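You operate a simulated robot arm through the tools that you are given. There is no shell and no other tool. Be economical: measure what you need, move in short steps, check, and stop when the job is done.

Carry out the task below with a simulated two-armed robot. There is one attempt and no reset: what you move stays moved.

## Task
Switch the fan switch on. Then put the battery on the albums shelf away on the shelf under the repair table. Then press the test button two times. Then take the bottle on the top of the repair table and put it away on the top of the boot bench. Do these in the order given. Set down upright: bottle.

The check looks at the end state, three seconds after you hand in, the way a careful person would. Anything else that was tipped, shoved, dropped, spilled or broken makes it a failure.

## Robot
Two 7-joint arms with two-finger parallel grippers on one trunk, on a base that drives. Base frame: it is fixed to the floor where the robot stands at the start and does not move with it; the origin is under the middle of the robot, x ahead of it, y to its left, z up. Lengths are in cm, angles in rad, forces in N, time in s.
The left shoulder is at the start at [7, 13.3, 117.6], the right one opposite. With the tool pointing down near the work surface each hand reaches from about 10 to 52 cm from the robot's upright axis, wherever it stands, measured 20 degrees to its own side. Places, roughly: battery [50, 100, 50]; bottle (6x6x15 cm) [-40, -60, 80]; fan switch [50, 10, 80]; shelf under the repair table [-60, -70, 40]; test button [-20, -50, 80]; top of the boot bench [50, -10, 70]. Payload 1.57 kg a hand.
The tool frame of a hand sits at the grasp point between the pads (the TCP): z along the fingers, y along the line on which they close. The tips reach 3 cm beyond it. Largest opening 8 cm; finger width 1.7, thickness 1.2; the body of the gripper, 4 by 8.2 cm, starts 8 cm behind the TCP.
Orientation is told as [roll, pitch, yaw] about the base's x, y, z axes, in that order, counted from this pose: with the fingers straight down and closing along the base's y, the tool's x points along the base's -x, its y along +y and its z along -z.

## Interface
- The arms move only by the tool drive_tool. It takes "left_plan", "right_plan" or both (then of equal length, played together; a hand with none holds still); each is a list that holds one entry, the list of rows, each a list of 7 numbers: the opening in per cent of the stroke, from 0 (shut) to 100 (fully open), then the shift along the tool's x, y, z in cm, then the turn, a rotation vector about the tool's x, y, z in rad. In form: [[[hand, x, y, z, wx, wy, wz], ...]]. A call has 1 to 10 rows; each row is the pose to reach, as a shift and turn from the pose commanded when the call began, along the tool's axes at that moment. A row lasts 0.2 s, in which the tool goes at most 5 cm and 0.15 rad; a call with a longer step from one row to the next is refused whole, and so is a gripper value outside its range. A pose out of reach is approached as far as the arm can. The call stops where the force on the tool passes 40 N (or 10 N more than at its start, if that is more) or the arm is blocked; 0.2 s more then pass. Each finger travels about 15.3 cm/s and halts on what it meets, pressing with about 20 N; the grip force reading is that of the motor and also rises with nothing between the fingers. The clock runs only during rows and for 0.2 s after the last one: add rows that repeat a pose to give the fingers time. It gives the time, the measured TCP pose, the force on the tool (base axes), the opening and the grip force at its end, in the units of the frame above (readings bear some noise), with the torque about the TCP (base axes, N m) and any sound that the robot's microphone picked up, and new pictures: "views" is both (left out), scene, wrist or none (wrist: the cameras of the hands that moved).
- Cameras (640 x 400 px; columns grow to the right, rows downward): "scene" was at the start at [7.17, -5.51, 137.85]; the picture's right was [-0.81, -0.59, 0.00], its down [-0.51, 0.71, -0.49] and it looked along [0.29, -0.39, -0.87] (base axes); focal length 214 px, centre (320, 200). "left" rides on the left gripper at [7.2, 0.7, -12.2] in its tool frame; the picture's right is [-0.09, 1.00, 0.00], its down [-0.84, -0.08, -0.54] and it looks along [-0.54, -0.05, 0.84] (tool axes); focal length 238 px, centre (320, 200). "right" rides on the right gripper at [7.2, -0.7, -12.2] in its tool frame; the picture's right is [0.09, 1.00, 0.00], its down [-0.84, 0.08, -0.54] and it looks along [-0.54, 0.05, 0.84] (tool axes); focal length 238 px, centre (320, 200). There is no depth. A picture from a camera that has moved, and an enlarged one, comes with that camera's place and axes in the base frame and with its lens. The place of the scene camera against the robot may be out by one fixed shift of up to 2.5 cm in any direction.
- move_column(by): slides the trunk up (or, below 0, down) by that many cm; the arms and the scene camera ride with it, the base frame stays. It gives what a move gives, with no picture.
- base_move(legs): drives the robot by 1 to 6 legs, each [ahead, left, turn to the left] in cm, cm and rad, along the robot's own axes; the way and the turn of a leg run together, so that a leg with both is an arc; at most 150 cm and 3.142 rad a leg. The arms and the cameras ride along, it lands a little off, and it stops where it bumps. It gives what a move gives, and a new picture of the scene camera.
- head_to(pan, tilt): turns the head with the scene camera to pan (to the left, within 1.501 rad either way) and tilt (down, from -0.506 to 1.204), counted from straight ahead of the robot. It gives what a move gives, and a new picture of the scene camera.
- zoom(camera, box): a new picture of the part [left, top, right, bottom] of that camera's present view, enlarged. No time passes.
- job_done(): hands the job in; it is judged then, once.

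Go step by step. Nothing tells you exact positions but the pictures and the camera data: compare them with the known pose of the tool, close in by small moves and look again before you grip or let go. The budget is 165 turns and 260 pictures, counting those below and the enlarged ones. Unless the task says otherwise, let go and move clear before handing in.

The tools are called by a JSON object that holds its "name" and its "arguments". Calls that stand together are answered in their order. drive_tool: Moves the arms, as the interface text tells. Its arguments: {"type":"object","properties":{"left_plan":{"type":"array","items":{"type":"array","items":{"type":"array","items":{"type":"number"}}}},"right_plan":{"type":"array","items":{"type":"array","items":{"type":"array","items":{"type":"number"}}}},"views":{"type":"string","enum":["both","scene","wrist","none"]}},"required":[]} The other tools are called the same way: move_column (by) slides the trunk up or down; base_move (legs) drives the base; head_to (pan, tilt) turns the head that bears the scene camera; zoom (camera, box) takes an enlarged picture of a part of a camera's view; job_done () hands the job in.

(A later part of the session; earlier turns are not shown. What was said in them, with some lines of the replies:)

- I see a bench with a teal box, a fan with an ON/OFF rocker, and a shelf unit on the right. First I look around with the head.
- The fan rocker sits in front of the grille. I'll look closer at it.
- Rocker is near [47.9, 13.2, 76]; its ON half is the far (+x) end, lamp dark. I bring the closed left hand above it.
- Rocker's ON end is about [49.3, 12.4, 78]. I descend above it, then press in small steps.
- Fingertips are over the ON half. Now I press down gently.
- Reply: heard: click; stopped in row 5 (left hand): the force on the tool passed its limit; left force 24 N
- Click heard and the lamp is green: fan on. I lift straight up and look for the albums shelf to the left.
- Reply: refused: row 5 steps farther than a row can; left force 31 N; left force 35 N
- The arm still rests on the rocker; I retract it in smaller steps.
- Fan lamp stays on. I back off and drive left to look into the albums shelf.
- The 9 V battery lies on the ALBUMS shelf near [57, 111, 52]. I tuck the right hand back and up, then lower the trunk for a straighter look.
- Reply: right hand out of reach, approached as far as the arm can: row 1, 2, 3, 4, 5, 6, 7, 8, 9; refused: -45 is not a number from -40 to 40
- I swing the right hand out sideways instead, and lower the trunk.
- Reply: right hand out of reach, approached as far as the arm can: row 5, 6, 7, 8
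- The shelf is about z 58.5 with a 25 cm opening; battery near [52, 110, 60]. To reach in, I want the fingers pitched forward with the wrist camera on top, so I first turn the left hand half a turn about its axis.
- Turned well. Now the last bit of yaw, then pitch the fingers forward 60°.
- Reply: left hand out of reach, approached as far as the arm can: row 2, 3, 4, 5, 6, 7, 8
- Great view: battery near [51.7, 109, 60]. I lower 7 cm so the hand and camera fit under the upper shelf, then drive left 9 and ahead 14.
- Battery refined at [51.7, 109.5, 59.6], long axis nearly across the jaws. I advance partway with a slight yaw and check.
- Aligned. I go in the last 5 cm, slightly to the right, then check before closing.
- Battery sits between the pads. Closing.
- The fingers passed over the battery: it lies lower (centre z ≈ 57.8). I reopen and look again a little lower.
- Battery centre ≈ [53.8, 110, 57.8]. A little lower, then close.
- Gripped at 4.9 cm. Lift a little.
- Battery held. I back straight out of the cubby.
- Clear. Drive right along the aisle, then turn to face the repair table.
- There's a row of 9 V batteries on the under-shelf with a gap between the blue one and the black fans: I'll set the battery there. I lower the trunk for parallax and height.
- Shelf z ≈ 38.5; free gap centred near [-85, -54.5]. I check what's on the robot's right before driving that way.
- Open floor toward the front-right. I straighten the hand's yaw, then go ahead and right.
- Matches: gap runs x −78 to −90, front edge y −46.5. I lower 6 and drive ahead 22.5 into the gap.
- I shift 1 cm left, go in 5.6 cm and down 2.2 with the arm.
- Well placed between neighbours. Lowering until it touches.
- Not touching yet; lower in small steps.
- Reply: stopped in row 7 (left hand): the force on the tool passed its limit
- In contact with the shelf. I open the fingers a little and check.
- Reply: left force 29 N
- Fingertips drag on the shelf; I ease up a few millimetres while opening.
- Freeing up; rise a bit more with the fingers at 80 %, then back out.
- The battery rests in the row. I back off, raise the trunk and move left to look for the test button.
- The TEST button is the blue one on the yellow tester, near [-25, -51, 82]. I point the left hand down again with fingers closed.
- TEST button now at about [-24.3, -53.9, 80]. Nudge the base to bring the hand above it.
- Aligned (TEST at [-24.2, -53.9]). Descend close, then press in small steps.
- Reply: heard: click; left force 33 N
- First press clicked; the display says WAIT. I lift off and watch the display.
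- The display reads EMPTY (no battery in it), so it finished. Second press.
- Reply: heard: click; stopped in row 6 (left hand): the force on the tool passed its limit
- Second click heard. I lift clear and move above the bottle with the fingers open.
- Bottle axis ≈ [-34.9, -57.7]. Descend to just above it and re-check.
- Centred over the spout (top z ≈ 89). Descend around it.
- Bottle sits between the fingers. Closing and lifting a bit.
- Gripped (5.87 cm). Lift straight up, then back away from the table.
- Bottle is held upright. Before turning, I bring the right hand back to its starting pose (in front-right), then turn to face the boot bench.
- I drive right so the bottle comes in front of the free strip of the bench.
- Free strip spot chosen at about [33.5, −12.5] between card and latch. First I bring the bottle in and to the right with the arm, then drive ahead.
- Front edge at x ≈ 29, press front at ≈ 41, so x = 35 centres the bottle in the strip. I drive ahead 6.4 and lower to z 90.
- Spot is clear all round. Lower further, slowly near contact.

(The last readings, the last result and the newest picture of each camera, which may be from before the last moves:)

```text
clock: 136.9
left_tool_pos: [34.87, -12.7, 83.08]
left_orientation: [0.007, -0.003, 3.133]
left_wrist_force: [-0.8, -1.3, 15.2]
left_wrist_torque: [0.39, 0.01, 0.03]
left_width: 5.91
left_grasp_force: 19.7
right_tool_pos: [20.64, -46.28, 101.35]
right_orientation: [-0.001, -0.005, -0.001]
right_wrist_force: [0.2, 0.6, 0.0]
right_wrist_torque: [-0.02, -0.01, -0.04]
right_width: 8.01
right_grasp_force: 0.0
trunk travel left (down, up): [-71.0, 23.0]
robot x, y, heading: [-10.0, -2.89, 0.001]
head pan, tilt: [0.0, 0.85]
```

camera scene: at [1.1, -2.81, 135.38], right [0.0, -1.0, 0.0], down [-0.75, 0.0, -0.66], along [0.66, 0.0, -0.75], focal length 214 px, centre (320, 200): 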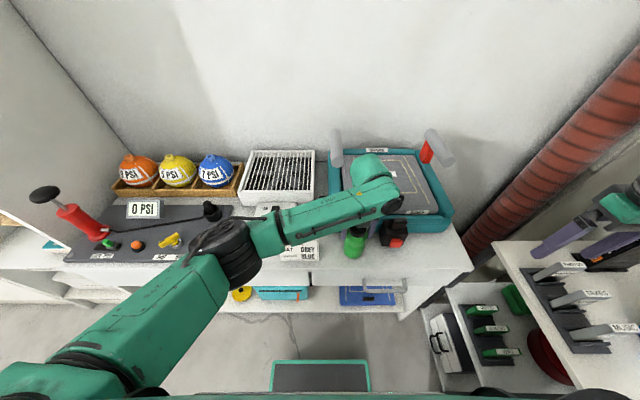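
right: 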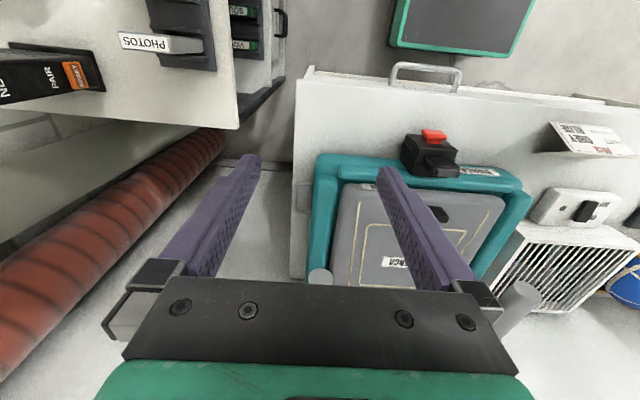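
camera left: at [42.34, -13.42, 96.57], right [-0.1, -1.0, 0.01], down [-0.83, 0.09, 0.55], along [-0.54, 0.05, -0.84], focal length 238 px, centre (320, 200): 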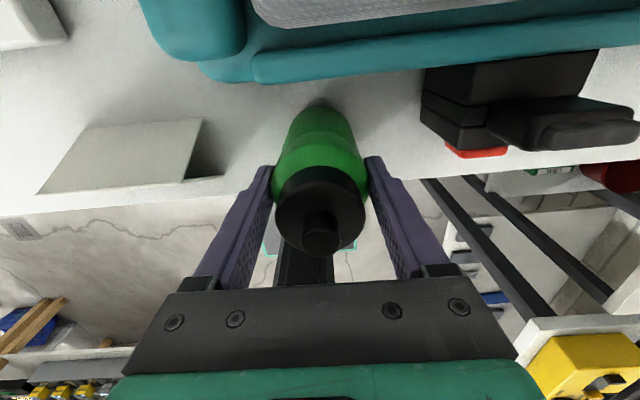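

Contact (15 N up) at z 83.1. Release slowly.

{"name": "drive_tool", "arguments": {"left_plan": [[[72, 0, 0, -0.1, 0, 0, 0], [78, 0, 0, -0.1, 0, 0, 0], [85, 0, 0, -0.1, 0, 0, 0], [95, 0, 0, -0.1, 0, 0, 0], [100, 0, 0, -0.1, 0, 0, 0], [100, 0, 0, -0.1, 0, 0, 0]]], "views": "wrist"}}

```text
clock: 138.3
left_tool_pos: [34.96, -12.74, 83.0]
left_orientation: [0.006, -0.006, 3.135]
left_wrist_force: [0.4, -0.9, 1.0]
left_wrist_torque: [0.0, 0.0, 0.0]
left_width: 8.03
left_grasp_force: 0.0
right_tool_pos: [20.95, -46.24, 101.23]
right_orientation: [0.001, -0.001, 0.0]
right_wrist_force: [-0.4, -0.1, 0.4]
right_wrist_torque: [-0.01, 0.01, 0.0]
right_width: 8.0
right_grasp_force: 0.0
trunk travel left (down, up): [-71.0, 23.0]
robot x, y, heading: [-10.35, -2.53, 0.003]
head pan, tilt: [0.0, 0.85]
camera left: at [42.29, -13.39, 95.21], right [-0.1, -1.0, 0.01], down [-0.83, 0.09, 0.55], along [-0.54, 0.05, -0.84], focal length 238 px, centre (320, 200)
```

left: 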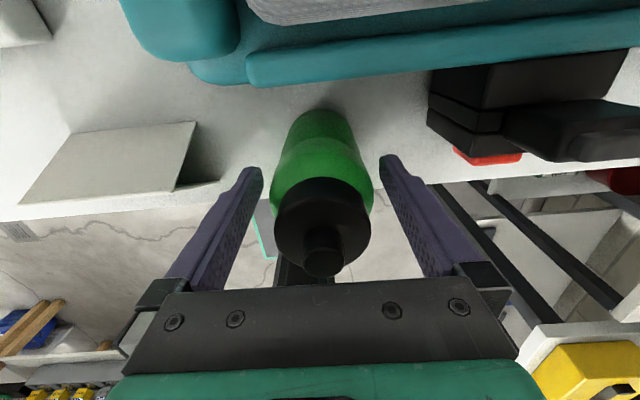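

The bottle stands free. Raise the hand straight up.

{"name": "drive_tool", "arguments": {"left_plan": [[[100, 0, 0, -2, 0, 0, 0], [100, 0, 0, -5, 0, 0, 0], [100, 0, 0, -8, 0, 0, 0], [100, 0, 0, -11, 0, 0, 0], [100, 0, 0, -14, 0, 0, 0], [100, 0, 0, -17, 0, 0, 0], [100, 0, 0, -20, 0, 0, 0], [100, 0, 0, -22, 0, 0, 0], [100, 0, 0, -22, 0, 0, 0]]], "views": "wrist"}}

{"name": "base_move", "arguments": {"legs": [[-20, 0, 0]]}}

{"name": "zoom", "arguments": {"camera": "scene", "box": [240, 110, 440, 235]}}

```text
clock: 140.3
left_tool_pos: [35.01, -12.65, 105.06]
left_orientation: [0.009, -0.007, 3.134]
left_wrist_force: [0.4, -0.6, -0.3]
left_wrist_torque: [-0.01, -0.01, -0.01]
left_width: 7.97
left_grasp_force: 0.2
right_tool_pos: [21.04, -46.39, 101.3]
right_orientation: [-0.001, -0.002, 0.0]
right_wrist_force: [-0.1, -0.9, 0.6]
right_wrist_torque: [-0.01, 0.01, -0.01]
right_width: 7.99
right_grasp_force: 0.1
trunk travel left (down, up): [-71.0, 23.0]
robot x, y, heading: [-10.25, -2.79, -0.001]
head pan, tilt: [0.0, 0.85]
camera left: at [42.42, -13.34, 117.19], right [-0.1, -1.0, 0.01], down [-0.83, 0.09, 0.55], along [-0.54, 0.05, -0.84], focal length 238 px, centre (320, 200)
```

left: 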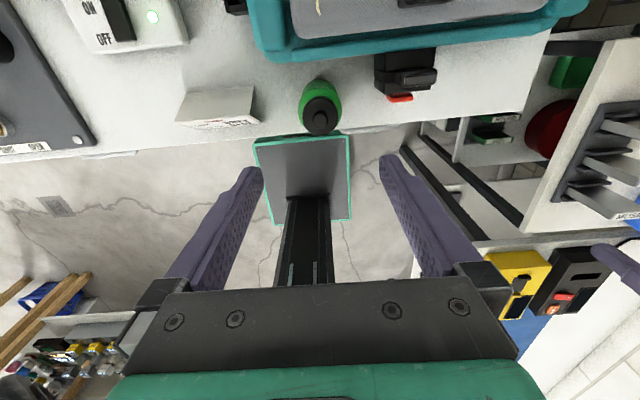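

```text
clock: 141.9
left_tool_pos: [15.2, -12.55, 104.92]
left_orientation: [0.007, -0.006, 3.136]
left_wrist_force: [0.0, -0.5, -0.1]
left_wrist_torque: [-0.04, 0.0, 0.0]
left_width: 7.99
left_grasp_force: 0.0
right_tool_pos: [1.2, -46.26, 101.28]
right_orientation: [-0.001, -0.001, 0.003]
right_wrist_force: [-0.3, 0.2, -0.6]
right_wrist_torque: [0.03, -0.01, 0.06]
right_width: 7.99
right_grasp_force: 0.0
trunk travel left (down, up): [-71.0, 23.0]
robot x, y, heading: [-29.97, -2.5, 0.002]
head pan, tilt: [0.0, 0.85]
camera scene: at [-18.78, -2.79, 135.37], right [0.0, -1.0, 0.0], down [-0.75, 0.0, -0.66], along [0.66, 0.0, -0.75], focal length 214 px, centre (320, 200)
```

scene: 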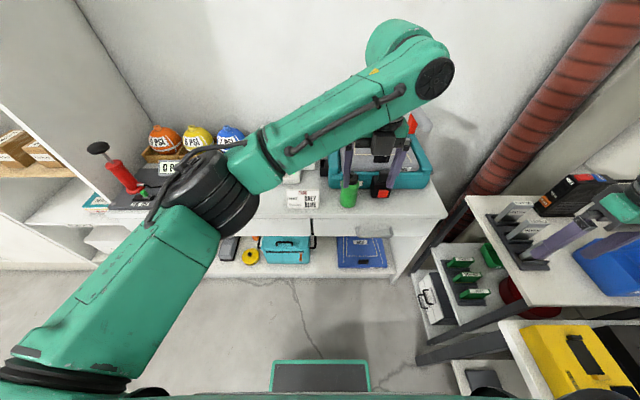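

```text
3.20 times, centred on (340, 172) of scene
camera zoom: at [-18.78, -2.79, 135.37], right [0.0, -1.0, 0.0], down [-0.75, 0.0, -0.66], along [0.66, 0.0, -0.75], focal length 686 px, centre (256, 288)
```

zoom: 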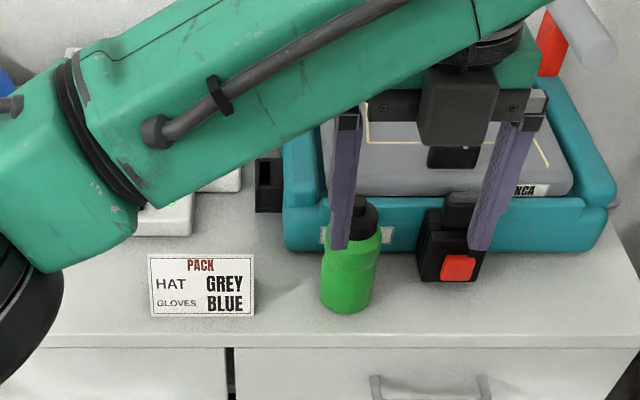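

The fan lamp is green, the battery is on the under-table shelf, TEST clicked twice, and the bottle stands upright on the bench with both hands clear.

{"name": "job_done", "arguments": {}}

```text
The job is handed in.
```

All four steps are done in the order given:

1. **Fan switch:** on. It clicked and its lamp is still green.
2. **Battery:** moved from the albums shelf to the shelf under the repair table, beside the other 9 V batteries.
3. **Test button:** pressed twice, with a click heard each time. After the second press the tester's display still read "EMPTY".
4. **Bottle:** moved from the repair table to the top of the boot bench, standing upright.

Both hands were clear when I handed in, and I saw nothing tipped or knocked along the way.
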